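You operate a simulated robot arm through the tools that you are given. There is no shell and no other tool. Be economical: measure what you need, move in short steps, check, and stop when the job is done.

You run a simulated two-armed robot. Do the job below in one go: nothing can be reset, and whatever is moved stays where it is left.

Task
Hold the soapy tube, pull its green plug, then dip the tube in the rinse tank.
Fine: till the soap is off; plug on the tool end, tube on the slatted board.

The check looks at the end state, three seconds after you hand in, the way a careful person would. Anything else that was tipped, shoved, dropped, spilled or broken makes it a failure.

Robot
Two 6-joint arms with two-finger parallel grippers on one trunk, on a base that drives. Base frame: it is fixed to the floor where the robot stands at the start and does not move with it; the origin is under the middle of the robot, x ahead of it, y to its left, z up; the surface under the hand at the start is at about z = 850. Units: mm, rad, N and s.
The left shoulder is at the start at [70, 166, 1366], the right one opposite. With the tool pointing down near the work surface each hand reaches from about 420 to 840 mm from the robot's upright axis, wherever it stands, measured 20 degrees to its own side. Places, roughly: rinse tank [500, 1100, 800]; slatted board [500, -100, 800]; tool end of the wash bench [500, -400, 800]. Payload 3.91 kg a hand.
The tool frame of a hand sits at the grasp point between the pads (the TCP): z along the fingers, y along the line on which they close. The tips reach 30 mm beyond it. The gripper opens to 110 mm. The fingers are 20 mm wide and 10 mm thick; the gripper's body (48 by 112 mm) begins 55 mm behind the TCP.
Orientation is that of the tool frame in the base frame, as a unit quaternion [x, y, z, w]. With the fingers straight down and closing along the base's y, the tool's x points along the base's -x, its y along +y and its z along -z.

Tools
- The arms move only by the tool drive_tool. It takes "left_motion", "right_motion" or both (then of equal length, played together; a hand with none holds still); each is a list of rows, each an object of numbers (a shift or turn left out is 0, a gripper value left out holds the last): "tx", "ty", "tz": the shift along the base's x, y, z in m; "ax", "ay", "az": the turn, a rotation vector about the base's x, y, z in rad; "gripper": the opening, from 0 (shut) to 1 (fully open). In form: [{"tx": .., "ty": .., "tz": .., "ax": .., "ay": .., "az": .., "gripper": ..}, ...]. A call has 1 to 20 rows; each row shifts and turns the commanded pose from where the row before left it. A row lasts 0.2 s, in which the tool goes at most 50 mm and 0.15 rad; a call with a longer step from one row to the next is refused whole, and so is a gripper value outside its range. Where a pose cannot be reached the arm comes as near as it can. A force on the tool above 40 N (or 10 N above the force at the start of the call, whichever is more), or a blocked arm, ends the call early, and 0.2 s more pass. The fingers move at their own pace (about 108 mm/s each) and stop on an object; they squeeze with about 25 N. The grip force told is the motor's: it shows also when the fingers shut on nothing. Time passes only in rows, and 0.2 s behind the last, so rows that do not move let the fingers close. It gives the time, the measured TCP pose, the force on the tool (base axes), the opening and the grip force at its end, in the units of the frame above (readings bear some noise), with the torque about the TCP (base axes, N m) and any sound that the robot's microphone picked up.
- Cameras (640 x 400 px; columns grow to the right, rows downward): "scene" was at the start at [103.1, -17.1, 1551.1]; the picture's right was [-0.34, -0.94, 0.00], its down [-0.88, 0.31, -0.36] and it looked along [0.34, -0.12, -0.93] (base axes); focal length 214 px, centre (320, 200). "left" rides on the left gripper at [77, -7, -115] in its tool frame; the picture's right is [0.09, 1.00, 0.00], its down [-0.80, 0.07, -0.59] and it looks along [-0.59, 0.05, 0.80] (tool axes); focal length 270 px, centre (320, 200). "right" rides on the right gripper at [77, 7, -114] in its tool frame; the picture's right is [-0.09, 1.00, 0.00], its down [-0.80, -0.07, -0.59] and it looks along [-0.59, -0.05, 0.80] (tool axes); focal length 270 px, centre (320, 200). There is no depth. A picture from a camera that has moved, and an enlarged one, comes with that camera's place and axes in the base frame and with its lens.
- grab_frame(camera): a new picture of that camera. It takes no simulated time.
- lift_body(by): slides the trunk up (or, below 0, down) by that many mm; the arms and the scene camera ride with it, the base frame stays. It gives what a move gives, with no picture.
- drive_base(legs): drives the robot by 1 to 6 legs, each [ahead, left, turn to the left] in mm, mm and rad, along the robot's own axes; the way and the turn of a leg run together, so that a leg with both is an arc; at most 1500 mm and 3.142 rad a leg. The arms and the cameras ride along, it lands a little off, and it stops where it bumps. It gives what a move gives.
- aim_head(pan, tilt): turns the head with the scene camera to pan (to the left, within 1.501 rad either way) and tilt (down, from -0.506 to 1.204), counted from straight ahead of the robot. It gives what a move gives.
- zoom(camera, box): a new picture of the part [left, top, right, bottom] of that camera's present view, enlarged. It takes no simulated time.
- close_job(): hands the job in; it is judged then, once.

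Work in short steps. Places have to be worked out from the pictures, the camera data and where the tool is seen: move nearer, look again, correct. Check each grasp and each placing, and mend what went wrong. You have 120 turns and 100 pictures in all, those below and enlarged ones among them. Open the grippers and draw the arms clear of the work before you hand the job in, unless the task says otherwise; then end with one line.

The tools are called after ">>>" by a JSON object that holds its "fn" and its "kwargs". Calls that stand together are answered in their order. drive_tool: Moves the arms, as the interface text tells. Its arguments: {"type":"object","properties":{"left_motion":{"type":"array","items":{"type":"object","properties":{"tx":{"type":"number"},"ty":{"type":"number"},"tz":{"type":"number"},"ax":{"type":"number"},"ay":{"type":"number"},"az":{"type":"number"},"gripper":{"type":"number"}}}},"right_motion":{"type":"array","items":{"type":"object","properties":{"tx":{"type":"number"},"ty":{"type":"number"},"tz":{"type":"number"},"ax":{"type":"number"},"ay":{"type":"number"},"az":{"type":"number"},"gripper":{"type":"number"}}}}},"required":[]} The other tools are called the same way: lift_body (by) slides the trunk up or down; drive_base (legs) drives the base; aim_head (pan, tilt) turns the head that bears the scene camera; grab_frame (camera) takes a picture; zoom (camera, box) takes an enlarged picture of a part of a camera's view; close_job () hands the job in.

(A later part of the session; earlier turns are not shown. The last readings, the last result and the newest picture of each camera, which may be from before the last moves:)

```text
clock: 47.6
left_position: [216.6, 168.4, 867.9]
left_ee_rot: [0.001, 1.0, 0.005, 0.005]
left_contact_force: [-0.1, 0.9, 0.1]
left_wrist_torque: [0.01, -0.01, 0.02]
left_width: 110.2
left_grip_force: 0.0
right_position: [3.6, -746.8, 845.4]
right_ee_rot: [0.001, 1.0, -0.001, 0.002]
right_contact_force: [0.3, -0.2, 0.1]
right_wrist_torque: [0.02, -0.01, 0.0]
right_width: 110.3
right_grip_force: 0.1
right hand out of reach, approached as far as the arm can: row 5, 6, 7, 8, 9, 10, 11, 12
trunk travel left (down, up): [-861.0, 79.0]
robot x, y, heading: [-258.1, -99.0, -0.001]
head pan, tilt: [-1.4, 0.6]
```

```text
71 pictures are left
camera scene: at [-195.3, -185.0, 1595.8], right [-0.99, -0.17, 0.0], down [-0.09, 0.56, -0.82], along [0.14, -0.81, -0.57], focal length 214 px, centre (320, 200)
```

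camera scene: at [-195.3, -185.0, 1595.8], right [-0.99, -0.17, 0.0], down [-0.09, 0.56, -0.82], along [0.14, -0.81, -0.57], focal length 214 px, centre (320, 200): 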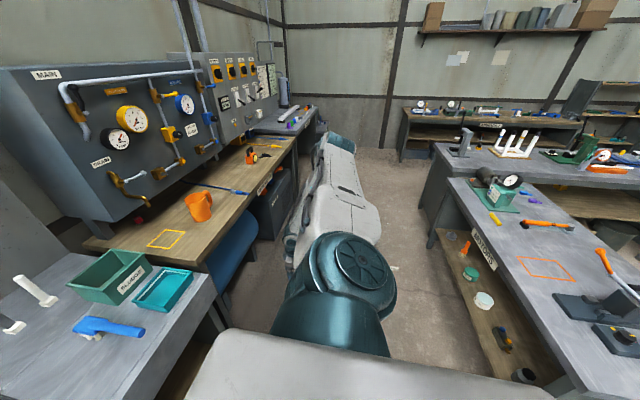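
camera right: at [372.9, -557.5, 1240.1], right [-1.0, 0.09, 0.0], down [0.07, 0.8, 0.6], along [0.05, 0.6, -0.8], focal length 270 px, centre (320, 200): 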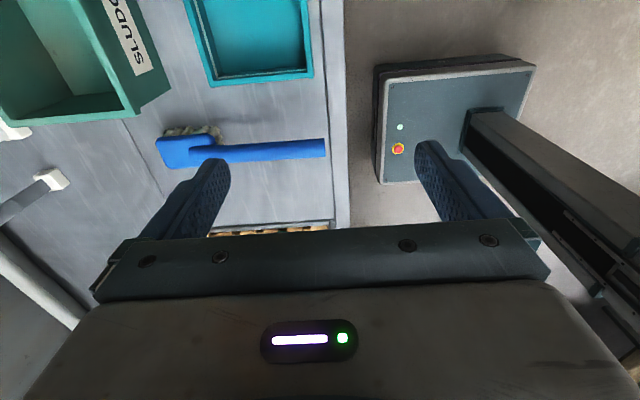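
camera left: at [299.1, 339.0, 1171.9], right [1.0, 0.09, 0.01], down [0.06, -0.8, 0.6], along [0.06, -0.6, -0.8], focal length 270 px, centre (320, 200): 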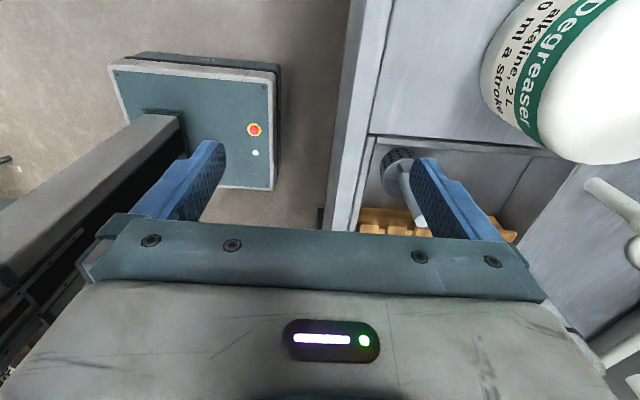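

Continuing: extend out and down so the arm straightens, then let it hang.

>>> {"fn": "drive_tool", "kwargs": {"right_motion": [{"tx": -0.02, "ty": -0.04, "tz": -0.02}, {"tx": -0.02, "ty": -0.04, "tz": -0.02}, {"tx": -0.02, "ty": -0.03, "tz": -0.03}, {"tx": -0.02, "ty": -0.02, "tz": -0.04}, {"tx": -0.01, "ty": -0.01, "tz": -0.045}, {"tz": -0.048}, {"tz": -0.048}, {"tz": -0.048}, {"ty": 0.01, "tz": -0.048}, {"ty": 0.02, "tz": -0.045}]}}

>>> {"fn": "grab_frame", "kwargs": {"camera": "scene"}}

```text
clock: 49.8
left_position: [218.4, 169.0, 867.6]
left_ee_rot: [0.002, 1.0, 0.004, 0.005]
left_contact_force: [0.3, 0.2, -0.1]
left_wrist_torque: [-0.04, 0.0, -0.01]
left_width: 109.8
left_grip_force: 0.1
right_position: [-94.5, -838.6, 600.1]
right_ee_rot: [0.0, 1.0, -0.001, 0.002]
right_contact_force: [0.0, 0.2, -0.2]
right_wrist_torque: [-0.01, 0.01, 0.02]
right_width: 110.1
right_grip_force: 0.0
right hand out of reach, approached as far as the arm can: row 1, 7, 8, 9, 10
trunk travel left (down, up): [-861.0, 79.0]
robot x, y, heading: [-257.9, -103.3, -0.005]
head pan, tilt: [-1.4, 0.6]
```

```text
70 pictures are left
camera scene: at [-194.1, -183.7, 1595.9], right [-0.99, -0.17, 0.0], down [-0.1, 0.56, -0.83], along [0.14, -0.81, -0.56], focal length 214 px, centre (320, 200)
```

scene: 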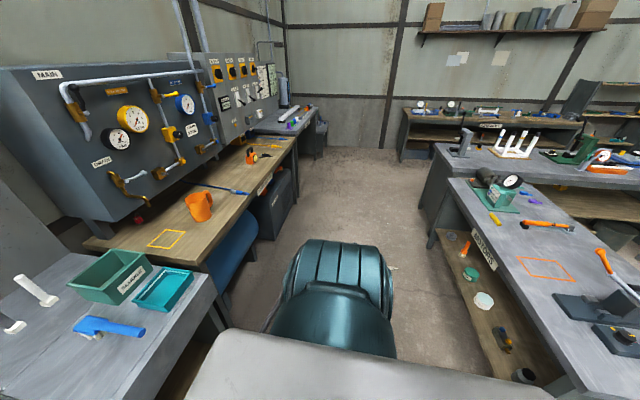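

The arm is going down. I bring it in toward the mirrored hanging pose.

>>> {"fn": "drive_tool", "kwargs": {"right_motion": [{"tx": -0.01, "ty": 0.035, "tz": -0.03}, {"tx": -0.01, "ty": 0.035, "tz": -0.03}, {"tx": -0.01, "ty": 0.035, "tz": -0.03}, {"tx": -0.01, "ty": 0.04, "tz": -0.02}, {"tx": -0.01, "ty": 0.04, "tz": -0.02}, {"tx": -0.01, "ty": 0.04, "tz": -0.02}, {"tx": -0.01, "ty": 0.04, "tz": -0.01}, {"tx": -0.01, "ty": 0.04, "tz": -0.01}, {"ty": 0.04, "tz": -0.01}, {"ty": 0.04, "tz": -0.01}, {"ty": 0.04}]}}

>>> {"fn": "grab_frame", "kwargs": {"camera": "right"}}

```text
clock: 52.2
left_position: [216.0, 170.5, 869.0]
left_ee_rot: [0.001, 1.0, 0.004, 0.006]
left_contact_force: [0.3, -0.2, -0.3]
left_wrist_torque: [0.0, 0.01, 0.01]
left_width: 109.9
left_grip_force: 0.1
right_position: [-176.1, -408.6, 411.1]
right_ee_rot: [0.001, 1.0, -0.002, 0.004]
right_contact_force: [0.6, 0.3, 0.1]
right_wrist_torque: [0.01, 0.0, 0.02]
right_width: 110.0
right_grip_force: 0.1
right hand out of reach, approached as far as the arm can: row 3, 7
trunk travel left (down, up): [-861.0, 79.0]
robot x, y, heading: [-259.2, -97.0, -0.002]
head pan, tilt: [-1.4, 0.6]
```

```text
69 pictures are left
camera right: at [-253.3, -400.6, 525.3], right [0.09, 1.0, 0.0], down [0.8, -0.07, 0.6], along [0.6, -0.06, -0.8], focal length 270 px, centre (320, 200)
```

right: 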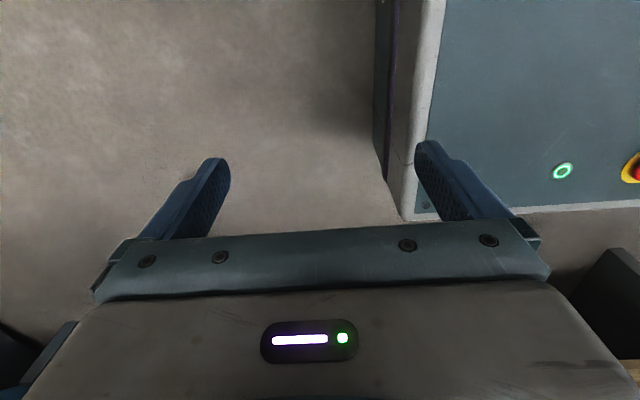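

The right arm hangs. Now I bring it forward and up in the free space before the bench, which should bend the elbow downward.

>>> {"fn": "drive_tool", "kwargs": {"right_motion": [{"tx": 0.03, "tz": 0.03}, {"tx": 0.03, "tz": 0.03}, {"tx": 0.03, "tz": 0.03}, {"tx": 0.03, "tz": 0.03}, {"tx": 0.03, "tz": 0.03}, {"tx": 0.03, "tz": 0.03}, {"tx": 0.03, "tz": 0.03}, {"tx": 0.03, "tz": 0.035}, {"tx": 0.03, "tz": 0.035}, {"tx": 0.03, "tz": 0.035}, {"tx": 0.03, "tz": 0.035}, {"tx": 0.02, "tz": 0.04}, {"tx": 0.02, "tz": 0.04}]}}

>>> {"fn": "aim_head", "kwargs": {"pan": -0.3, "tilt": 1.0}}

>>> {"fn": "grab_frame", "kwargs": {"camera": "scene"}}

```text
clock: 55.0
left_position: [219.3, 169.5, 866.7]
left_ee_rot: [0.002, 1.0, 0.004, 0.005]
left_contact_force: [0.6, 0.3, -1.0]
left_wrist_torque: [-0.01, 0.0, 0.02]
left_width: 110.0
left_grip_force: 0.0
right_position: [195.3, -407.8, 841.6]
right_ee_rot: [0.0, 1.0, -0.002, 0.003]
right_contact_force: [-0.4, 0.4, 0.2]
right_wrist_torque: [0.03, -0.01, 0.02]
right_width: 110.0
right_grip_force: 0.0
trunk travel left (down, up): [-861.0, 79.0]
robot x, y, heading: [-261.3, -95.9, -0.0]
head pan, tilt: [-1.4, 0.6]
```

```text
clock: 56.3
left_position: [217.5, 169.8, 866.9]
left_ee_rot: [0.002, 1.0, 0.006, 0.005]
left_contact_force: [-0.3, 0.6, 0.6]
left_wrist_torque: [0.07, 0.01, -0.05]
left_width: 109.6
left_grip_force: 0.1
right_position: [193.1, -407.6, 840.9]
right_ee_rot: [0.001, 1.0, -0.002, 0.003]
right_contact_force: [0.9, 0.0, 0.2]
right_wrist_torque: [0.0, -0.02, 0.0]
right_width: 110.2
right_grip_force: 0.1
trunk travel left (down, up): [-861.0, 79.0]
robot x, y, heading: [-259.7, -98.0, 0.005]
head pan, tilt: [-0.3, 1.0]
```

```text
68 pictures are left
camera scene: at [-142.5, -118.1, 1563.8], right [-0.3, -0.95, 0.0], down [-0.8, 0.25, -0.54], along [0.52, -0.16, -0.84], focal length 214 px, centre (320, 200)
```

scene: 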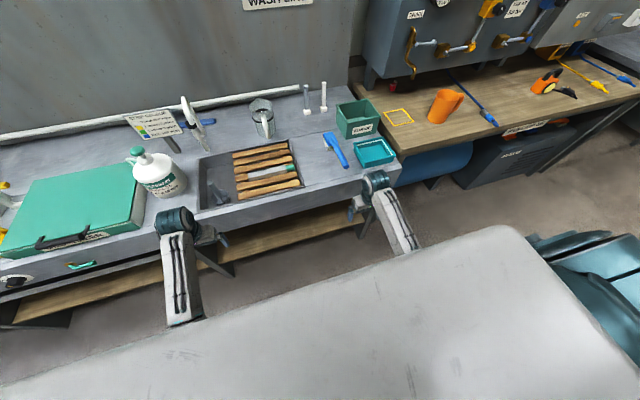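

Both arms are now in matching postures in front of the bench. I raise the trunk, then move both hands up over the bench.

>>> {"fn": "lift_body", "kwargs": {"by": 75}}

>>> {"fn": "drive_tool", "kwargs": {"left_motion": [{"tz": 0.03, "az": -0.1428}, {"tz": 0.03, "az": -0.1428}, {"az": -0.1428}, {"az": -0.1428}, {"az": -0.1428}, {"az": -0.1428}, {"az": -0.1428}, {"az": -0.1428}, {"az": -0.1428}, {"az": -0.1428}, {"az": -0.1428}], "right_motion": [{"tz": 0.04, "az": 0.1428}, {"tz": 0.04, "az": 0.1428}, {"az": 0.1428}, {"az": 0.1428}, {"az": 0.1428}, {"az": 0.1428}, {"az": 0.1428}, {"az": 0.1428}, {"az": 0.1428}, {"az": 0.1428}, {"az": 0.1428}]}}

```text
clock: 57.4
left_position: [219.5, 169.1, 942.4]
left_ee_rot: [0.002, 1.0, 0.004, 0.005]
left_contact_force: [0.6, 0.4, -0.2]
left_wrist_torque: [0.01, 0.01, -0.01]
left_width: 109.8
left_grip_force: 0.0
right_position: [194.8, -408.1, 915.0]
right_ee_rot: [0.001, 1.0, -0.001, 0.003]
right_contact_force: [0.4, -0.5, -1.0]
right_wrist_torque: [-0.01, -0.03, -0.02]
right_width: 109.7
right_grip_force: 0.0
trunk travel left (down, up): [-936.0, 4.0]
robot x, y, heading: [-261.2, -93.2, -0.003]
head pan, tilt: [-0.3, 1.0]
```

```text
clock: 59.8
left_position: [219.9, 170.5, 987.9]
left_ee_rot: [0.709, 0.705, 0.0, 0.007]
left_contact_force: [-0.9, 0.2, 0.3]
left_wrist_torque: [0.01, 0.02, 0.03]
left_width: 109.9
left_grip_force: 0.1
left hand out of reach, approached as far as the arm can: row 2
right_position: [195.0, -407.8, 991.9]
right_ee_rot: [-0.707, 0.707, 0.0, 0.004]
right_contact_force: [0.6, -0.2, 0.1]
right_wrist_torque: [-0.02, 0.02, 0.01]
right_width: 110.2
right_grip_force: 0.1
right hand out of reach, approached as far as the arm can: row 2
trunk travel left (down, up): [-936.0, 4.0]
robot x, y, heading: [-261.0, -98.7, 0.002]
head pan, tilt: [-0.3, 1.0]
```

Now inward in front of the bench, then forward over the board.

>>> {"fn": "drive_tool", "kwargs": {"left_motion": [{"ty": -0.04}, {"ty": -0.04}, {"ty": -0.04}, {"ty": -0.03}, {"tx": 0.045}, {"tx": 0.045}, {"tx": 0.045}, {"tx": 0.045}, {"tx": 0.045}, {"tx": 0.037}], "right_motion": [{"ty": 0.02}, {"ty": 0.02}, {"ty": 0.02}, {"ty": 0.02}, {"tx": 0.045}, {"tx": 0.045}, {"tx": 0.045}, {"tx": 0.045}, {"tx": 0.045}, {"tx": 0.045}]}}

>>> {"fn": "grab_frame", "kwargs": {"camera": "left"}}

>>> {"fn": "grab_frame", "kwargs": {"camera": "right"}}

>>> {"fn": "grab_frame", "kwargs": {"camera": "scene"}}

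```text
clock: 62.0
left_position: [485.3, 21.7, 987.9]
left_ee_rot: [0.709, 0.706, -0.002, 0.007]
left_contact_force: [0.2, -0.1, -0.7]
left_wrist_torque: [0.01, -0.02, 0.01]
left_width: 109.9
left_grip_force: 0.0
right_position: [466.8, -330.2, 980.5]
right_ee_rot: [-0.706, 0.708, 0.002, 0.002]
right_contact_force: [-0.5, -0.1, -0.4]
right_wrist_torque: [0.01, 0.05, -0.03]
right_width: 109.7
right_grip_force: 0.1
right hand out of reach, approached as far as the arm can: row 1, 2
trunk travel left (down, up): [-936.0, 4.0]
robot x, y, heading: [-259.8, -97.5, -0.002]
head pan, tilt: [-0.3, 1.0]
```

```text
67 pictures are left
camera left: at [477.6, 99.3, 1100.9], right [1.0, 0.08, 0.01], down [0.06, -0.79, 0.6], along [0.06, -0.6, -0.8], focal length 270 px, centre (320, 200)
```

left: 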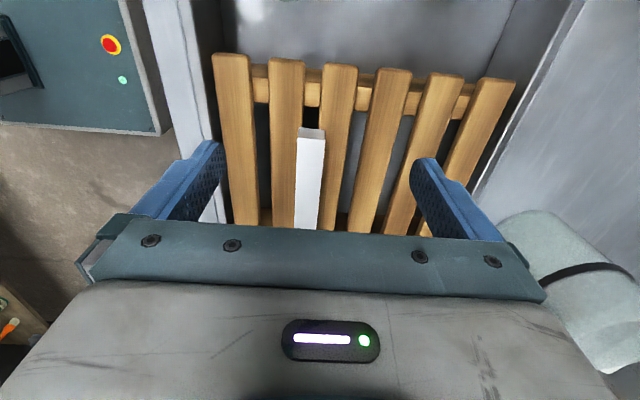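

```text
66 pictures are left
camera right: at [460.3, -408.2, 1094.8], right [-1.0, 0.09, 0.0], down [0.07, 0.8, 0.6], along [0.05, 0.6, -0.8], focal length 270 px, centre (320, 200)
```

right: 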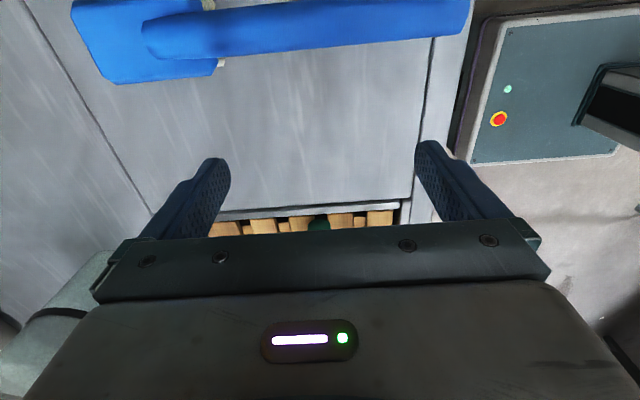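

```text
65 pictures are left
camera scene: at [-138.5, -118.1, 1638.3], right [-0.3, -0.95, 0.0], down [-0.8, 0.25, -0.54], along [0.51, -0.16, -0.84], focal length 214 px, centre (320, 200)
```

scene: 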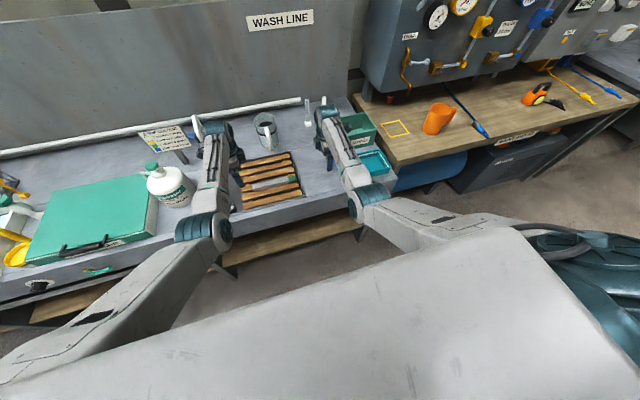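

The tube is about 24 mm wide, near x≈483, plain end at y≈0. I lower both a bit and bring the right closer to see the plug.

>>> {"fn": "drive_tool", "kwargs": {"left_motion": [{"ty": -0.03, "tz": -0.03}, {"ty": -0.02, "tz": -0.03}], "right_motion": [{"tx": 0.016, "ty": 0.035}, {"ty": 0.03, "tz": -0.01}]}}

>>> {"fn": "grab_frame", "kwargs": {"camera": "left"}}

>>> {"fn": "grab_frame", "kwargs": {"camera": "right"}}

```text
clock: 62.6
left_position: [484.7, -28.6, 927.1]
left_ee_rot: [0.708, 0.706, -0.002, 0.007]
left_contact_force: [-0.2, -0.1, -0.5]
left_wrist_torque: [0.05, 0.0, -0.01]
left_width: 110.1
left_grip_force: 0.1
right_position: [485.1, -265.0, 972.4]
right_ee_rot: [-0.707, 0.708, 0.001, 0.001]
right_contact_force: [-0.4, 0.1, -0.5]
right_wrist_torque: [-0.01, 0.02, -0.04]
right_width: 110.1
right_grip_force: 0.1
trunk travel left (down, up): [-936.0, 4.0]
robot x, y, heading: [-259.4, -97.2, -0.002]
head pan, tilt: [-0.3, 1.0]
```

```text
64 pictures are left
camera left: at [476.9, 49.5, 1040.7], right [1.0, 0.09, 0.01], down [0.06, -0.79, 0.6], along [0.06, -0.6, -0.8], focal length 270 px, centre (320, 200)
```

left: 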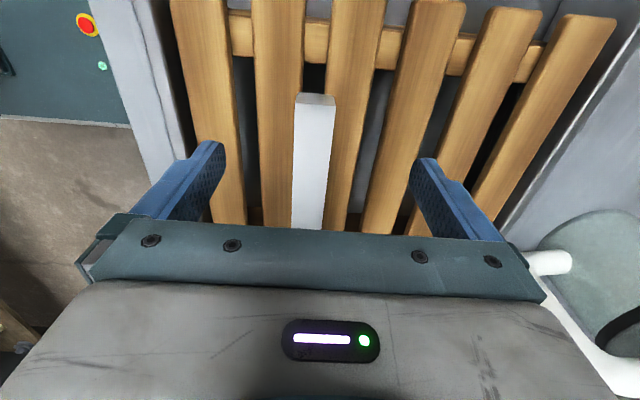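

```text
63 pictures are left
camera right: at [477.2, -341.9, 1085.7], right [-1.0, 0.09, 0.0], down [0.07, 0.8, 0.6], along [0.05, 0.6, -0.8], focal length 270 px, centre (320, 200)
```

right: 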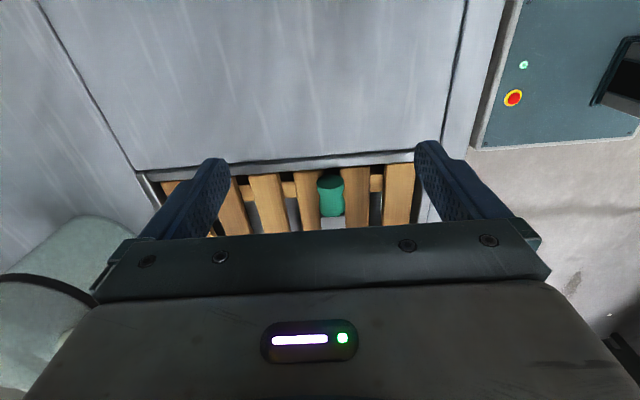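

Tube top is at z≈863, centred at x≈482, plain end y≈-8; plug spans y≈-150 to -200. I lower the left hand over the tube and the right over the plug, fingers open, to z≈890.

>>> {"fn": "drive_tool", "kwargs": {"left_motion": [{"tx": -0.003, "ty": -0.008, "tz": -0.0185}, {"tz": -0.0185}, {}, {}], "right_motion": [{"tx": -0.003, "ty": 0.045}, {"ty": 0.042}, {"tz": -0.042}, {"tz": -0.04}]}}

>>> {"fn": "grab_frame", "kwargs": {"camera": "left"}}

>>> {"fn": "grab_frame", "kwargs": {"camera": "right"}}

```text
clock: 63.6
left_position: [473.8, -33.6, 894.0]
left_ee_rot: [0.709, 0.706, -0.001, 0.007]
left_contact_force: [-0.7, 0.0, 0.0]
left_wrist_torque: [-0.01, 0.0, -0.03]
left_width: 109.8
left_grip_force: 0.0
left hand out of reach, approached as far as the arm can: row 2
right_position: [474.8, -181.9, 890.4]
right_ee_rot: [-0.706, 0.708, 0.001, 0.003]
right_contact_force: [0.1, -0.3, 0.2]
right_wrist_torque: [-0.02, -0.01, 0.02]
right_width: 110.3
right_grip_force: 0.1
right hand out of reach, approached as far as the arm can: row 4
trunk travel left (down, up): [-936.0, 4.0]
robot x, y, heading: [-257.8, -97.9, -0.004]
head pan, tilt: [-0.3, 1.0]
```

```text
62 pictures are left
camera left: at [466.5, 43.4, 1007.9], right [1.0, 0.09, 0.01], down [0.06, -0.8, 0.6], along [0.06, -0.6, -0.8], focal length 270 px, centre (320, 200)
```

left: 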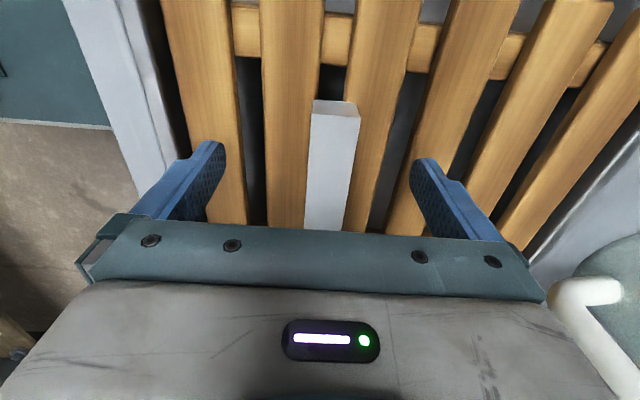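

```text
61 pictures are left
camera right: at [468.7, -259.0, 1005.0], right [-1.0, 0.09, 0.0], down [0.07, 0.8, 0.6], along [0.06, 0.6, -0.8], focal length 270 px, centre (320, 200)
```

right: 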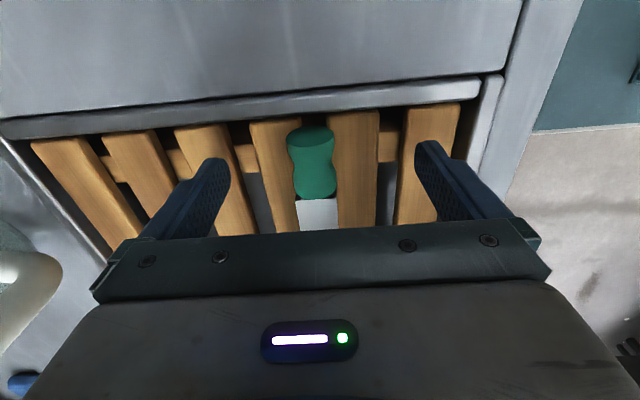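

Both hands hit their outer reach. I raise and draw them back, then drive forward to compensate.

>>> {"fn": "drive_tool", "kwargs": {"left_motion": [{"tz": 0.04}, {"tz": 0.02, "tx": -0.04}, {"tx": -0.045}], "right_motion": [{"tz": 0.04}, {"tz": 0.02, "tx": -0.04}, {"tx": -0.045}]}}

>>> {"fn": "drive_base", "kwargs": {"legs": [[90, 0, 0]]}}

```text
clock: 64.4
left_position: [385.8, -32.2, 958.6]
left_ee_rot: [0.708, 0.707, 0.003, 0.007]
left_contact_force: [0.1, 0.3, 0.7]
left_wrist_torque: [0.0, -0.04, 0.01]
left_width: 110.1
left_grip_force: 0.0
right_position: [386.6, -180.1, 954.1]
right_ee_rot: [-0.706, 0.708, 0.0, 0.004]
right_contact_force: [-0.5, -0.8, 0.7]
right_wrist_torque: [0.01, -0.04, -0.02]
right_width: 110.0
right_grip_force: 0.0
trunk travel left (down, up): [-936.0, 4.0]
robot x, y, heading: [-262.0, -98.8, 0.001]
head pan, tilt: [-0.3, 1.0]
```

```text
clock: 65.5
left_position: [474.0, -32.3, 957.9]
left_ee_rot: [0.708, 0.706, 0.002, 0.009]
left_contact_force: [-0.8, 0.5, -0.2]
left_wrist_torque: [0.01, -0.02, -0.02]
left_width: 109.9
left_grip_force: 0.0
right_position: [475.8, -180.8, 956.2]
right_ee_rot: [-0.707, 0.708, -0.001, 0.005]
right_contact_force: [0.1, 0.4, -0.1]
right_wrist_torque: [-0.01, -0.03, -0.01]
right_width: 110.0
right_grip_force: 0.0
trunk travel left (down, up): [-936.0, 4.0]
robot x, y, heading: [-171.1, -97.2, 0.002]
head pan, tilt: [-0.3, 1.0]
```

Now forward to x≈482 and down to z≈885 with both hands.

>>> {"fn": "drive_tool", "kwargs": {"left_motion": [{"tx": 0.0075, "ty": -0.004, "tz": -0.035}, {"tz": -0.038}], "right_motion": [{"tx": 0.0065, "ty": 0.005, "tz": -0.035}, {"tz": -0.036}]}}

>>> {"fn": "grab_frame", "kwargs": {"camera": "left"}}

>>> {"fn": "grab_frame", "kwargs": {"camera": "right"}}

```text
clock: 66.1
left_position: [485.0, -37.1, 883.3]
left_ee_rot: [0.707, 0.707, 0.001, 0.007]
left_contact_force: [0.0, -0.3, 0.2]
left_wrist_torque: [-0.02, 0.03, 0.02]
left_width: 110.0
left_grip_force: 0.1
right_position: [485.1, -174.0, 882.1]
right_ee_rot: [-0.706, 0.708, 0.0, 0.003]
right_contact_force: [0.6, 0.3, 0.7]
right_wrist_torque: [0.0, 0.01, -0.02]
right_width: 109.9
right_grip_force: 0.1
trunk travel left (down, up): [-936.0, 4.0]
robot x, y, heading: [-174.3, -98.0, -0.001]
head pan, tilt: [-0.3, 1.0]
```

```text
60 pictures are left
camera left: at [477.2, 40.3, 996.4], right [1.0, 0.09, 0.01], down [0.06, -0.8, 0.6], along [0.06, -0.6, -0.8], focal length 270 px, centre (320, 200)
```

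left: 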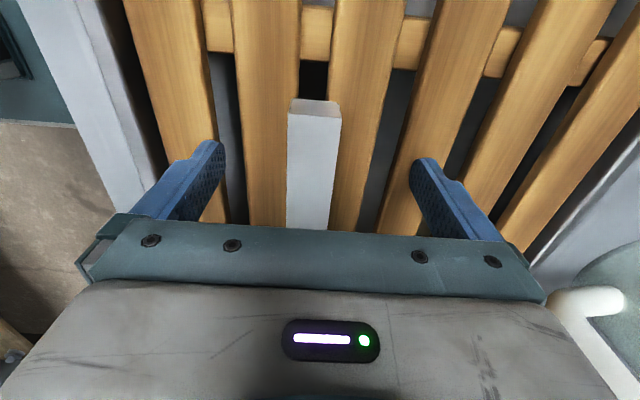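

```text
59 pictures are left
camera right: at [477.9, -251.9, 995.4], right [-1.0, 0.09, 0.0], down [0.07, 0.8, 0.6], along [0.06, 0.6, -0.8], focal length 270 px, centre (320, 200)
```

right: 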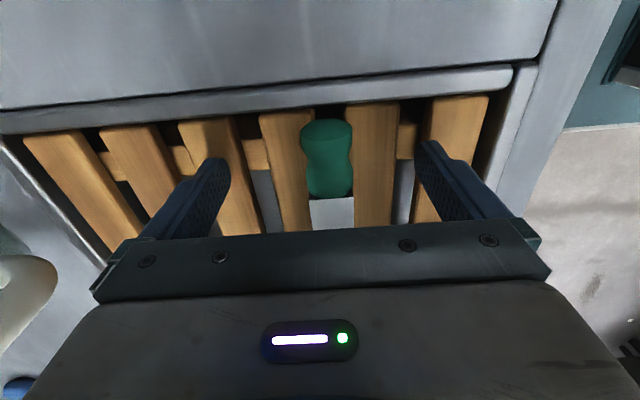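

Small x corrections, then descend to about z=871 and check forces.

>>> {"fn": "drive_tool", "kwargs": {"left_motion": [{"tx": -0.0045}, {"tz": -0.006}, {"tz": -0.006}], "right_motion": [{"tx": -0.0035}, {"tz": -0.006}, {"tz": -0.005}]}}

>>> {"fn": "zoom", "kwargs": {"camera": "left", "box": [180, 80, 480, 240]}}

```text
clock: 67.1
left_position: [481.2, -36.5, 881.1]
left_ee_rot: [0.708, 0.706, 0.007, 0.013]
left_contact_force: [-6.8, 3.9, 24.0]
left_wrist_torque: [0.27, 1.68, -0.13]
left_width: 110.0
left_grip_force: 0.0
right_position: [485.0, -174.9, 882.2]
right_ee_rot: [-0.706, 0.708, -0.006, 0.01]
right_contact_force: [1.4, -2.8, 18.3]
right_wrist_torque: [-0.13, 1.1, 0.12]
right_width: 109.5
right_grip_force: 0.1
trunk travel left (down, up): [-936.0, 4.0]
robot x, y, heading: [-171.6, -94.8, -0.003]
head pan, tilt: [-0.3, 1.0]
stopped in row 3 (left hand): the force on the tool passed its limit at 43 N (the readings are from after the stop); the commanded pose is now the measured one
```

```text
2.13 times, centred on (330, 160) of left
camera zoom: at [471.8, 40.3, 995.0], right [1.0, 0.09, 0.03], down [0.05, -0.8, 0.6], along [0.07, -0.6, -0.8], focal length 577 px, centre (299, 285)
```

zoom: 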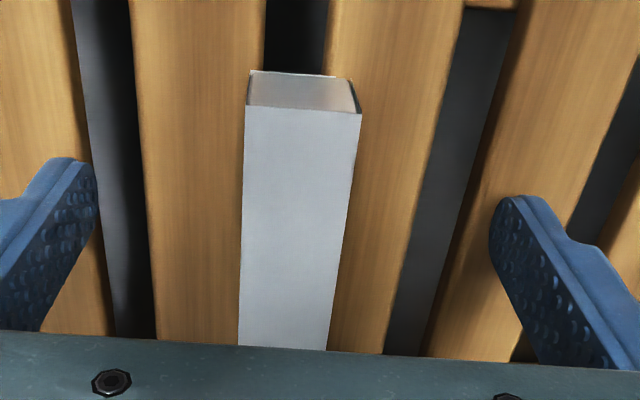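

The tips touched the slats at TCP≈880, so the slat tops are at ≈850 and the tube spans 850–875. I back off 3 mm, centre the right hand on the plug, and close the left on the tube.

>>> {"fn": "drive_tool", "kwargs": {"left_motion": [{"tz": 0.003}, {}, {"gripper": 0.0}, {}, {}, {}, {}], "right_motion": [{"tz": 0.003}, {"tx": -0.0035, "ty": -0.003}, {}, {}, {}, {}, {}]}}

>>> {"fn": "grab_frame", "kwargs": {"camera": "left"}}

>>> {"fn": "grab_frame", "kwargs": {"camera": "right"}}

```text
clock: 67.8
left_position: [479.5, -39.5, 880.5]
left_ee_rot: [0.708, 0.706, 0.001, 0.008]
left_contact_force: [-6.3, 1.2, 1.2]
left_wrist_torque: [0.01, -0.43, 0.01]
left_width: 54.7
left_grip_force: 7.6
right_position: [479.2, -176.2, 880.0]
right_ee_rot: [-0.707, 0.707, -0.004, 0.01]
right_contact_force: [-1.8, 2.3, 8.3]
right_wrist_torque: [0.02, 0.52, -0.14]
right_width: 110.3
right_grip_force: 0.2
trunk travel left (down, up): [-936.0, 4.0]
robot x, y, heading: [-174.0, -100.9, 0.001]
head pan, tilt: [-0.3, 1.0]
stopped in row 3 (left hand): the force on the tool passed its limit at 48 N (the readings are from after the stop); the commanded pose is now the measured one
```

```text
57 pictures are left
camera left: at [470.4, 39.4, 994.0], right [1.0, 0.09, 0.01], down [0.06, -0.79, 0.6], along [0.06, -0.6, -0.8], focal length 270 px, centre (320, 200)
```

left: 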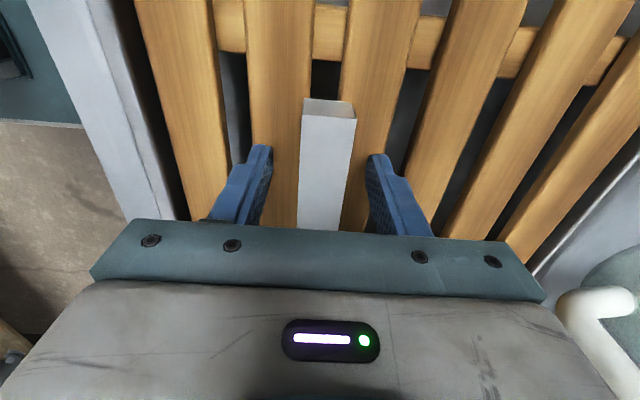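

```text
56 pictures are left
camera right: at [471.0, -254.0, 994.5], right [-1.0, 0.09, -0.02], down [0.06, 0.8, 0.6], along [0.07, 0.6, -0.8], focal length 270 px, centre (320, 200)
```

right: 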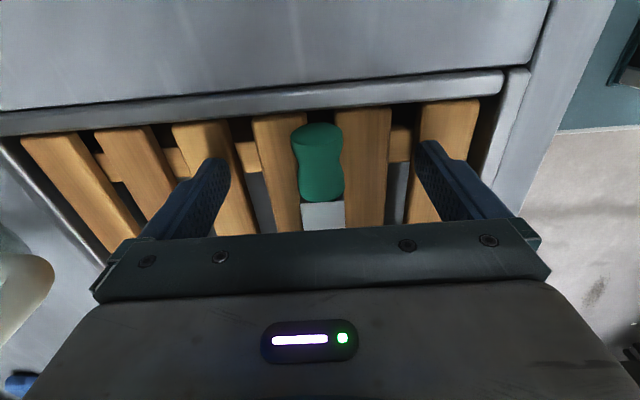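

The finger caught on a slat (z still ≈880). I raise both about 4 mm and check before closing further.

>>> {"fn": "drive_tool", "kwargs": {"left_motion": [{"tz": 0.004}, {}], "right_motion": [{"tz": 0.004}, {}]}}

>>> {"fn": "grab_frame", "kwargs": {"camera": "left"}}

>>> {"fn": "zoom", "kwargs": {"camera": "right", "box": [180, 90, 480, 250]}}

```text
clock: 68.4
left_position: [482.8, -39.0, 881.8]
left_ee_rot: [0.708, 0.707, 0.0, 0.007]
left_contact_force: [-0.7, 0.4, -0.9]
left_wrist_torque: [0.09, 0.01, 0.01]
left_width: 24.2
left_grip_force: 24.8
right_position: [483.8, -177.4, 881.0]
right_ee_rot: [-0.706, 0.708, -0.002, 0.007]
right_contact_force: [-1.0, 0.0, 0.1]
right_wrist_torque: [0.01, -0.01, 0.02]
right_width: 110.1
right_grip_force: 0.0
trunk travel left (down, up): [-936.0, 4.0]
robot x, y, heading: [-169.3, -99.7, -0.003]
head pan, tilt: [-0.3, 1.0]
```

```text
55 pictures are left
camera left: at [475.5, 39.3, 994.8], right [1.0, 0.09, 0.01], down [0.06, -0.79, 0.6], along [0.06, -0.6, -0.8], focal length 270 px, centre (320, 200)
```

left: 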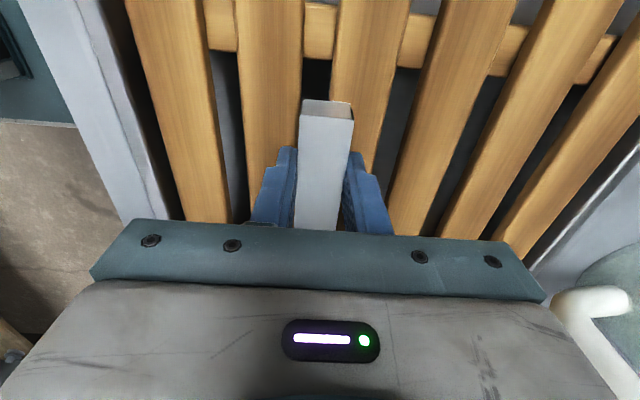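

```text
2.13 times, centred on (330, 170) of right
camera zoom: at [475.4, -255.1, 995.0], right [-1.0, 0.09, -0.01], down [0.06, 0.8, 0.6], along [0.06, 0.6, -0.8], focal length 577 px, centre (299, 264)
```

zoom: 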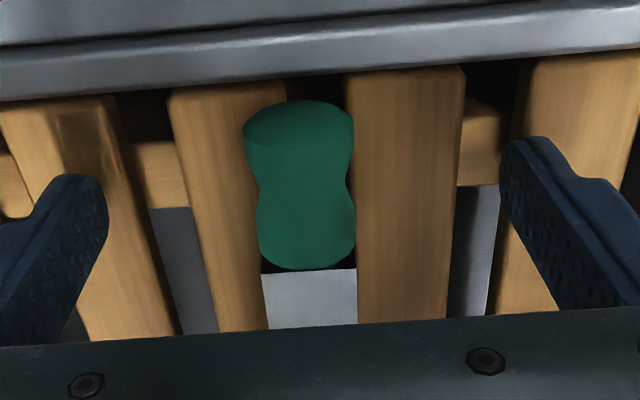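

The tube is held (24.2 mm, 24.8 N). I raise the right 3 mm more and close on the plug's waist.

>>> {"fn": "drive_tool", "kwargs": {"right_motion": [{"tz": 0.003, "tx": -0.0015}, {"gripper": 0.0}, {}, {}, {}, {}]}}

```text
clock: 69.8
left_position: [482.7, -38.6, 881.6]
left_ee_rot: [0.708, 0.706, 0.0, 0.007]
left_contact_force: [-0.2, 1.0, -1.2]
left_wrist_torque: [0.08, 0.01, -0.1]
left_width: 24.3
left_grip_force: 25.1
right_position: [482.2, -177.2, 883.7]
right_ee_rot: [-0.707, 0.708, -0.002, 0.007]
right_contact_force: [1.2, -1.1, -0.3]
right_wrist_torque: [-0.04, -0.01, -0.02]
right_width: 26.1
right_grip_force: 25.8
trunk travel left (down, up): [-936.0, 4.0]
robot x, y, heading: [-169.0, -96.3, -0.002]
head pan, tilt: [-0.3, 1.0]
```

Plug gripped at 26 mm. I lift both hands together 30 mm, then pull the right away along -y slowly.

>>> {"fn": "drive_tool", "kwargs": {"left_motion": [{"tz": 0.01}, {"tz": 0.01}, {"tz": 0.01}, {}], "right_motion": [{"tz": 0.01}, {"tz": 0.01}, {"tz": 0.01}, {}]}}

>>> {"fn": "drive_tool", "kwargs": {"right_motion": [{"ty": -0.004}, {"ty": -0.004}, {"ty": -0.004}, {"ty": -0.004}, {"ty": -0.004}]}}

>>> {"fn": "grab_frame", "kwargs": {"camera": "right"}}

>>> {"fn": "grab_frame", "kwargs": {"camera": "left"}}

```text
clock: 70.8
left_position: [483.4, -38.1, 911.3]
left_ee_rot: [0.707, 0.707, 0.0, 0.008]
left_contact_force: [-0.1, 0.1, 0.7]
left_wrist_torque: [-0.01, 0.01, 0.01]
left_width: 0.0
left_grip_force: 25.5
right_position: [482.3, -177.1, 915.1]
right_ee_rot: [-0.706, 0.708, -0.003, 0.007]
right_contact_force: [-0.5, 0.2, 0.6]
right_wrist_torque: [0.03, 0.02, 0.01]
right_width: 0.0
right_grip_force: 24.6
trunk travel left (down, up): [-936.0, 4.0]
robot x, y, heading: [-169.7, -99.1, 0.002]
head pan, tilt: [-0.3, 1.0]
```

```text
clock: 72.0
left_position: [483.6, -37.4, 911.9]
left_ee_rot: [0.707, 0.707, 0.0, 0.008]
left_contact_force: [0.3, 0.8, 0.2]
left_wrist_torque: [0.01, 0.02, 0.03]
left_width: 0.2
left_grip_force: 24.8
right_position: [481.7, -196.6, 914.4]
right_ee_rot: [0.707, -0.707, 0.002, -0.007]
right_contact_force: [0.0, -0.6, -0.2]
right_wrist_torque: [0.01, 0.0, 0.04]
right_width: 0.0
right_grip_force: 25.0
trunk travel left (down, up): [-936.0, 4.0]
robot x, y, heading: [-171.9, -99.7, -0.001]
head pan, tilt: [-0.3, 1.0]
```

```text
53 pictures are left
camera right: at [474.1, -274.4, 1028.5], right [-1.0, 0.09, -0.01], down [0.06, 0.8, 0.6], along [0.06, 0.6, -0.8], focal length 270 px, centre (320, 200)
```

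right: 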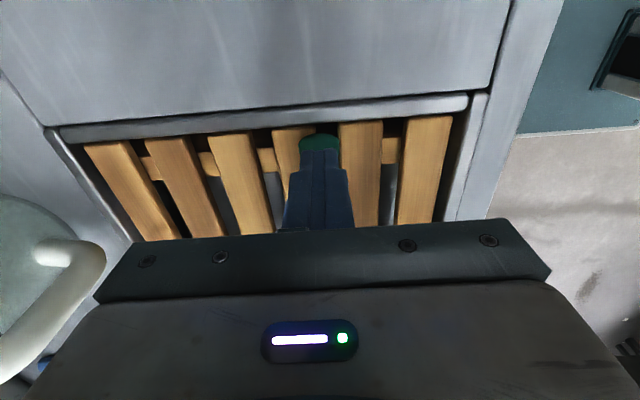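

```text
52 pictures are left
camera left: at [475.6, 39.4, 1025.1], right [1.0, 0.09, 0.01], down [0.06, -0.79, 0.6], along [0.06, -0.6, -0.8], focal length 270 px, centre (320, 200)
```

left: 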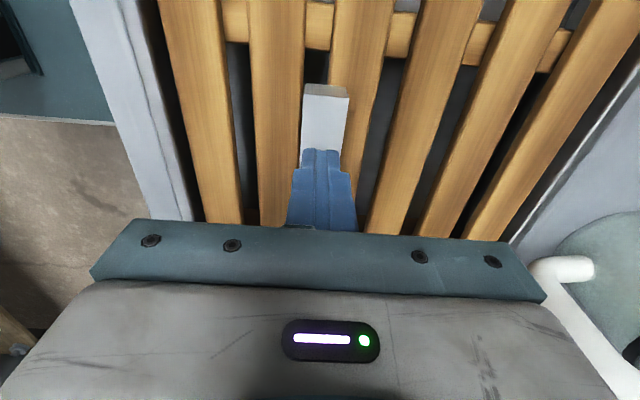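

Both slipped off upward: the grips didn't hold. I open the hands, raise them a bit and look closely at tube and plug.

>>> {"fn": "drive_tool", "kwargs": {"left_motion": [{"tz": 0.03, "gripper": 1.0}, {"ty": 0.03}, {}, {}], "right_motion": [{"tz": 0.03, "gripper": 1.0}, {"ty": -0.03}, {"ty": -0.03}, {}]}}

>>> {"fn": "zoom", "kwargs": {"camera": "left", "box": [200, 60, 440, 230]}}

>>> {"fn": "zoom", "kwargs": {"camera": "right", "box": [200, 100, 440, 240]}}

>>> {"fn": "aim_head", "kwargs": {"pan": 0.0, "tilt": 0.9}}

>>> {"fn": "zoom", "kwargs": {"camera": "scene", "box": [230, 120, 430, 260]}}

```text
clock: 73.0
left_position: [483.7, -7.7, 941.1]
left_ee_rot: [0.708, 0.706, 0.0, 0.007]
left_contact_force: [0.1, 0.1, -0.3]
left_wrist_torque: [0.0, 0.02, 0.02]
left_width: 110.1
left_grip_force: 0.1
right_position: [480.1, -257.0, 945.4]
right_ee_rot: [-0.707, 0.707, -0.002, 0.007]
right_contact_force: [1.2, -0.7, 0.6]
right_wrist_torque: [0.04, -0.02, -0.02]
right_width: 110.0
right_grip_force: 0.0
trunk travel left (down, up): [-936.0, 4.0]
robot x, y, heading: [-171.0, -97.5, -0.001]
head pan, tilt: [-0.3, 1.0]
```

```text
2.35 times, centred on (320, 145) of left
camera zoom: at [474.8, 69.6, 1054.7], right [1.0, 0.09, 0.01], down [0.06, -0.79, 0.6], along [0.06, -0.6, -0.8], focal length 636 px, centre (320, 329)
```

zoom: 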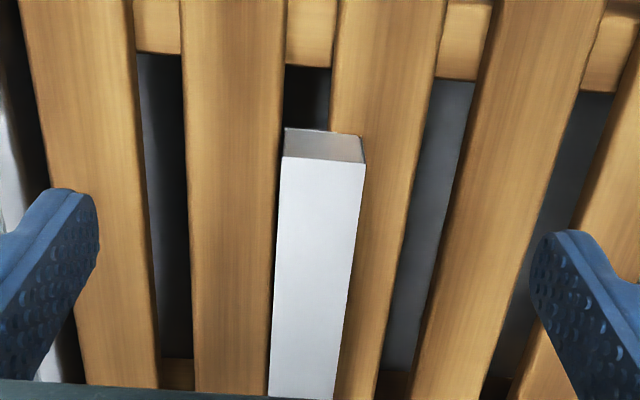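

```text
2.67 times, centred on (320, 170) of right
camera zoom: at [473.3, -334.5, 1057.9], right [-1.0, 0.09, -0.01], down [0.06, 0.8, 0.6], along [0.06, 0.6, -0.8], focal length 721 px, centre (320, 280)
```

zoom: 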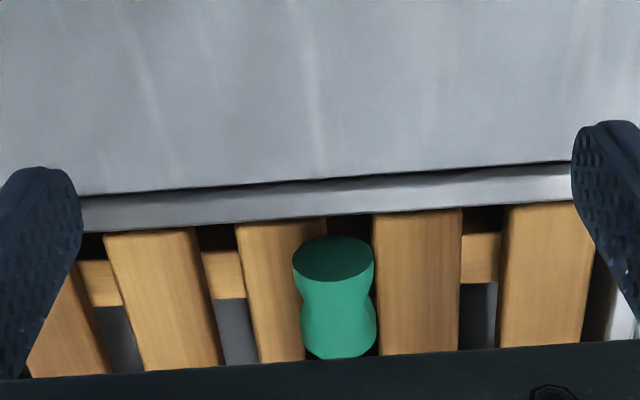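

```text
clock: 73.8
left_position: [483.4, -8.7, 941.3]
left_ee_rot: [0.708, 0.706, -0.001, 0.007]
left_contact_force: [-0.2, -0.2, -0.8]
left_wrist_torque: [0.02, -0.02, -0.01]
left_width: 110.2
left_grip_force: 0.1
right_position: [481.9, -256.4, 944.2]
right_ee_rot: [-0.706, 0.708, -0.002, 0.008]
right_contact_force: [-0.2, 0.8, -1.0]
right_wrist_torque: [0.02, 0.05, -0.02]
right_width: 109.9
right_grip_force: 0.0
trunk travel left (down, up): [-936.0, 4.0]
robot x, y, heading: [-166.7, -101.6, -0.002]
head pan, tilt: [0.0, 0.901]
```

```text
2.86 times, centred on (330, 190) of scene
camera zoom: at [-44.0, -97.0, 1645.9], right [0.0, -1.0, 0.0], down [-0.78, 0.0, -0.62], along [0.62, 0.0, -0.78], focal length 613 px, centre (291, 229)
```

zoom: 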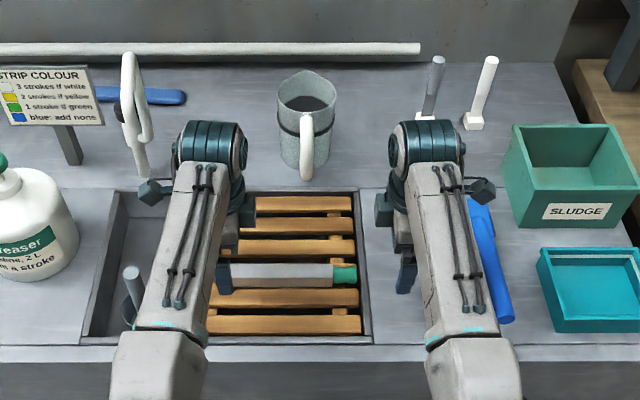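

The tube appears undisturbed. The end grip probably slipped by torque on the soapy surface; I retry with the left hand at the tube's middle, as low as possible.

>>> {"fn": "drive_tool", "kwargs": {"left_motion": [{"tx": -0.002, "ty": -0.04, "tz": -0.02}, {"ty": -0.027, "tz": -0.02}, {"tz": -0.015}, {"tz": -0.003}]}}

>>> {"fn": "grab_frame", "kwargs": {"camera": "left"}}

```text
clock: 74.8
left_position: [483.2, -70.2, 881.5]
left_ee_rot: [0.706, 0.709, 0.001, 0.005]
left_contact_force: [0.9, -1.2, 0.1]
left_wrist_torque: [-0.04, 0.01, 0.02]
left_width: 109.7
left_grip_force: 0.1
right_position: [480.5, -256.7, 944.1]
right_ee_rot: [-0.706, 0.708, -0.003, 0.007]
right_contact_force: [-0.2, 0.8, 0.5]
right_wrist_torque: [0.03, 0.03, -0.01]
right_width: 110.0
right_grip_force: 0.1
trunk travel left (down, up): [-936.0, 4.0]
robot x, y, heading: [-168.8, -96.4, 0.0]
head pan, tilt: [0.0, 0.901]
```

```text
48 pictures are left
camera left: at [474.3, 6.5, 996.0], right [1.0, 0.09, 0.01], down [0.07, -0.8, 0.6], along [0.06, -0.6, -0.8], focal length 270 px, centre (320, 200)
```

left: 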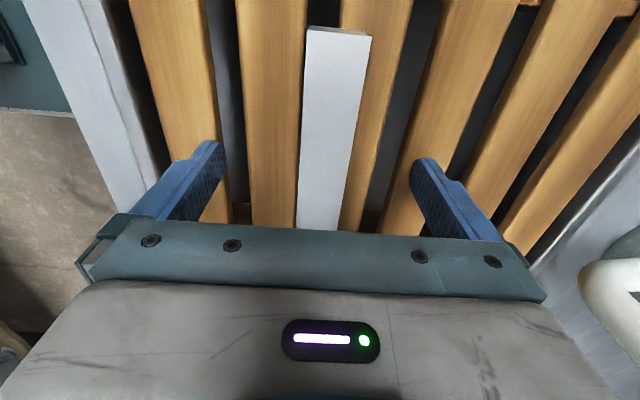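

I centre by +2.5 mm in x, lower 1 mm and close, then lift slowly while watching the width.

>>> {"fn": "drive_tool", "kwargs": {"left_motion": [{"tx": 0.0025}, {"gripper": 0.0}, {}, {}, {}, {}]}}

>>> {"fn": "drive_tool", "kwargs": {"left_motion": [{"tz": 0.002}, {"tz": 0.002}, {"tz": 0.002}, {"tz": 0.002}, {}]}}

>>> {"fn": "grab_frame", "kwargs": {"camera": "left"}}

```text
clock: 76.2
left_position: [486.7, -74.5, 884.1]
left_ee_rot: [0.708, 0.707, 0.001, 0.008]
left_contact_force: [1.2, 0.9, 0.7]
left_wrist_torque: [0.06, -0.02, -0.01]
left_width: 24.6
left_grip_force: 25.3
right_position: [482.6, -256.9, 944.6]
right_ee_rot: [-0.706, 0.708, -0.002, 0.007]
right_contact_force: [-0.4, -0.2, -0.3]
right_wrist_torque: [0.0, 0.01, 0.01]
right_width: 110.1
right_grip_force: 0.1
trunk travel left (down, up): [-936.0, 4.0]
robot x, y, heading: [-173.7, -101.9, -0.003]
head pan, tilt: [0.0, 0.901]
```

```text
clock: 77.4
left_position: [486.4, -70.6, 892.1]
left_ee_rot: [0.707, 0.707, 0.003, 0.007]
left_contact_force: [0.0, 0.3, -1.3]
left_wrist_torque: [0.02, 0.0, 0.0]
left_width: 24.3
left_grip_force: 24.5
right_position: [481.4, -257.0, 943.9]
right_ee_rot: [-0.706, 0.708, -0.002, 0.008]
right_contact_force: [-0.6, 0.5, 0.3]
right_wrist_torque: [0.02, -0.03, 0.04]
right_width: 109.8
right_grip_force: 0.1
trunk travel left (down, up): [-936.0, 4.0]
robot x, y, heading: [-172.5, -101.2, 0.002]
head pan, tilt: [0.0, 0.901]
```

```text
47 pictures are left
camera left: at [478.1, 6.6, 1006.3], right [1.0, 0.09, 0.01], down [0.06, -0.8, 0.6], along [0.06, -0.6, -0.8], focal length 270 px, centre (320, 200)
```

left: 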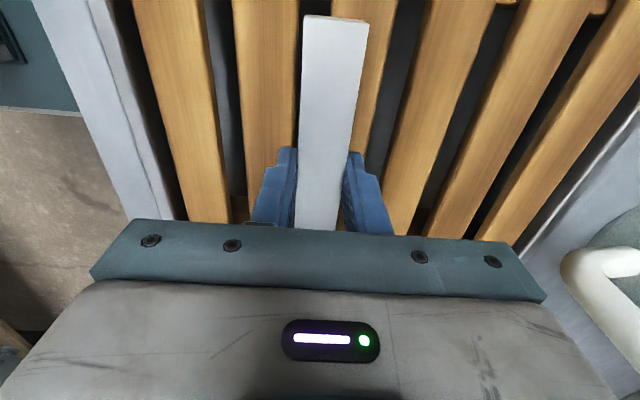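

Still held at 24.3 mm. I lift another 20 mm slowly.

>>> {"fn": "drive_tool", "kwargs": {"left_motion": [{"tz": 0.004}, {"tz": 0.004}, {"tz": 0.004}, {"tz": 0.004}, {"tz": 0.004}, {"tz": 0.004}, {}]}}

>>> {"fn": "grab_frame", "kwargs": {"camera": "left"}}

>>> {"fn": "zoom", "kwargs": {"camera": "scene", "box": [270, 180, 390, 260]}}

```text
clock: 79.0
left_position: [489.2, -61.4, 916.4]
left_ee_rot: [0.705, 0.71, 0.008, 0.005]
left_contact_force: [0.2, 0.2, -1.7]
left_wrist_torque: [0.03, 0.0, 0.02]
left_width: 24.5
left_grip_force: 25.2
right_position: [482.0, -256.3, 943.9]
right_ee_rot: [-0.706, 0.708, -0.003, 0.007]
right_contact_force: [-0.7, 0.0, 0.2]
right_wrist_torque: [0.01, 0.01, 0.04]
right_width: 109.9
right_grip_force: 0.1
trunk travel left (down, up): [-936.0, 4.0]
robot x, y, heading: [-168.7, -98.6, -0.001]
head pan, tilt: [0.0, 0.901]
```

```text
46 pictures are left
camera left: at [480.6, 14.4, 1031.3], right [1.0, 0.1, 0.02], down [0.07, -0.8, 0.59], along [0.07, -0.59, -0.81], focal length 270 px, centre (320, 200)
```

left: 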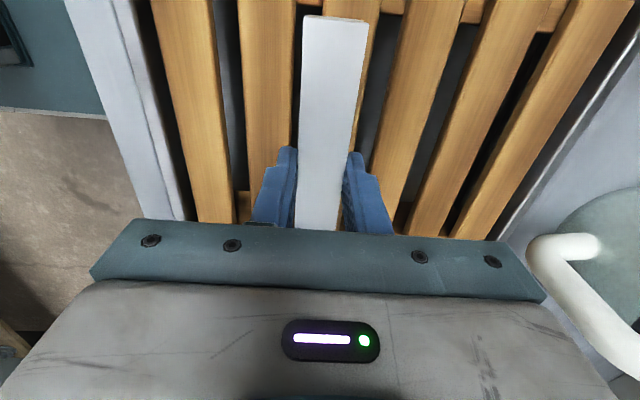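

```text
5.00 times, centred on (330, 220) of scene
camera zoom: at [-43.7, -97.4, 1645.9], right [0.0, -1.0, 0.0], down [-0.78, 0.0, -0.62], along [0.62, 0.0, -0.78], focal length 1072 px, centre (270, 100)
```

zoom: 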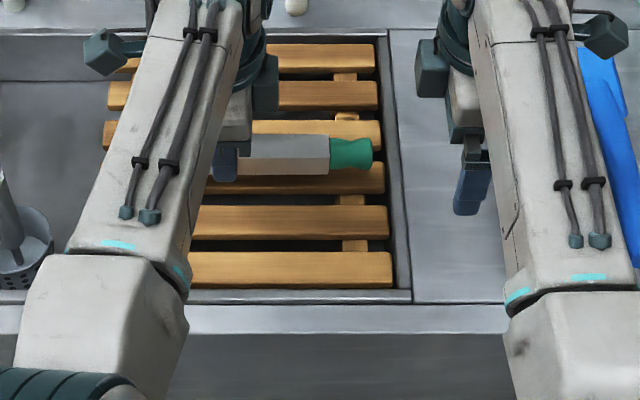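

The tube is now held and lifted about 30 mm. I look at the plug with the right camera from where it is.

>>> {"fn": "grab_frame", "kwargs": {"camera": "right"}}

```text
44 pictures are left
camera right: at [473.9, -334.5, 1057.5], right [-1.0, 0.09, -0.01], down [0.06, 0.8, 0.6], along [0.06, 0.6, -0.8], focal length 270 px, centre (320, 200)
```

right: 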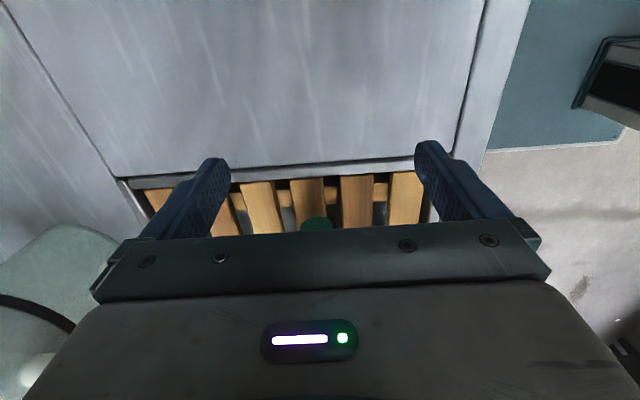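

Plug end near (491,-188,896). I move the right closer above and look again.

>>> {"fn": "drive_tool", "kwargs": {"right_motion": [{"tx": 0.008, "ty": 0.045}, {}]}}

>>> {"fn": "grab_frame", "kwargs": {"camera": "right"}}

```text
clock: 79.6
left_position: [488.5, -62.2, 916.7]
left_ee_rot: [0.704, 0.71, 0.007, 0.004]
left_contact_force: [-0.4, 1.0, -1.1]
left_wrist_torque: [0.0, -0.01, -0.01]
left_width: 24.4
left_grip_force: 24.6
right_position: [491.4, -212.1, 944.0]
right_ee_rot: [-0.707, 0.708, -0.002, 0.008]
right_contact_force: [0.0, 0.2, -0.2]
right_wrist_torque: [0.05, 0.03, 0.01]
right_width: 110.0
right_grip_force: 0.1
trunk travel left (down, up): [-936.0, 4.0]
robot x, y, heading: [-171.4, -98.1, -0.002]
head pan, tilt: [0.0, 0.901]
```

```text
43 pictures are left
camera right: at [482.8, -289.4, 1057.6], right [-1.0, 0.09, -0.01], down [0.06, 0.8, 0.6], along [0.06, 0.6, -0.8], focal length 270 px, centre (320, 200)
```

right: 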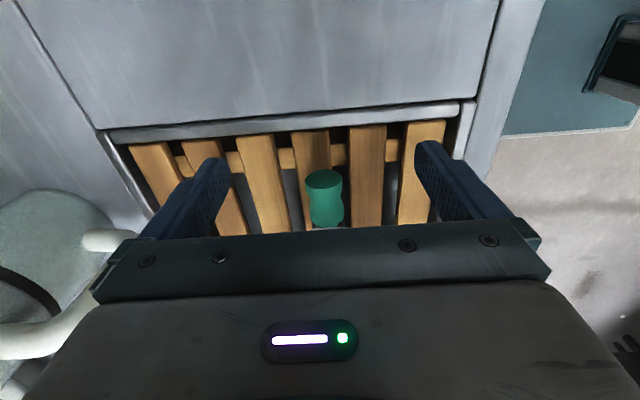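

Plug waist at about (491,-171,900). I descend onto it, open, and close.

>>> {"fn": "drive_tool", "kwargs": {"right_motion": [{"ty": 0.041}, {"tz": -0.025}, {"tz": -0.019}, {"gripper": 0.0}, {}, {}, {}, {}]}}

>>> {"fn": "grab_frame", "kwargs": {"camera": "right"}}

```text
clock: 81.4
left_position: [487.0, -60.0, 915.3]
left_ee_rot: [0.704, 0.71, 0.008, 0.004]
left_contact_force: [0.2, 0.0, -0.9]
left_wrist_torque: [0.0, -0.01, 0.04]
left_width: 24.3
left_grip_force: 24.4
right_position: [489.5, -170.7, 899.9]
right_ee_rot: [-0.707, 0.707, -0.003, 0.007]
right_contact_force: [-0.2, 0.8, 0.0]
right_wrist_torque: [-0.01, 0.0, 0.0]
right_width: 25.5
right_grip_force: 25.5
trunk travel left (down, up): [-936.0, 4.0]
robot x, y, heading: [-167.7, -98.7, -0.002]
head pan, tilt: [0.0, 0.901]
```

```text
42 pictures are left
camera right: at [481.8, -248.3, 1013.5], right [-1.0, 0.09, -0.01], down [0.06, 0.8, 0.6], along [0.06, 0.6, -0.8], focal length 270 px, centre (320, 200)
```

right: 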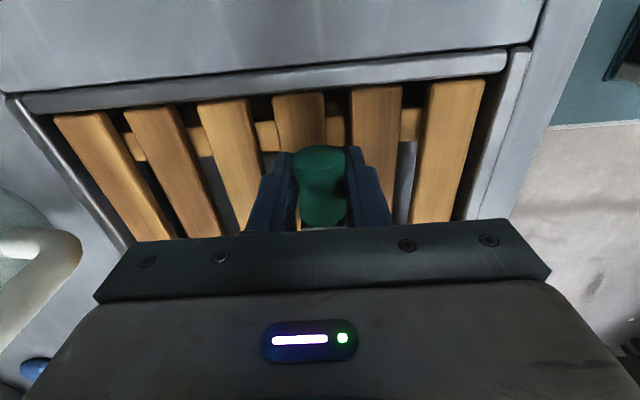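

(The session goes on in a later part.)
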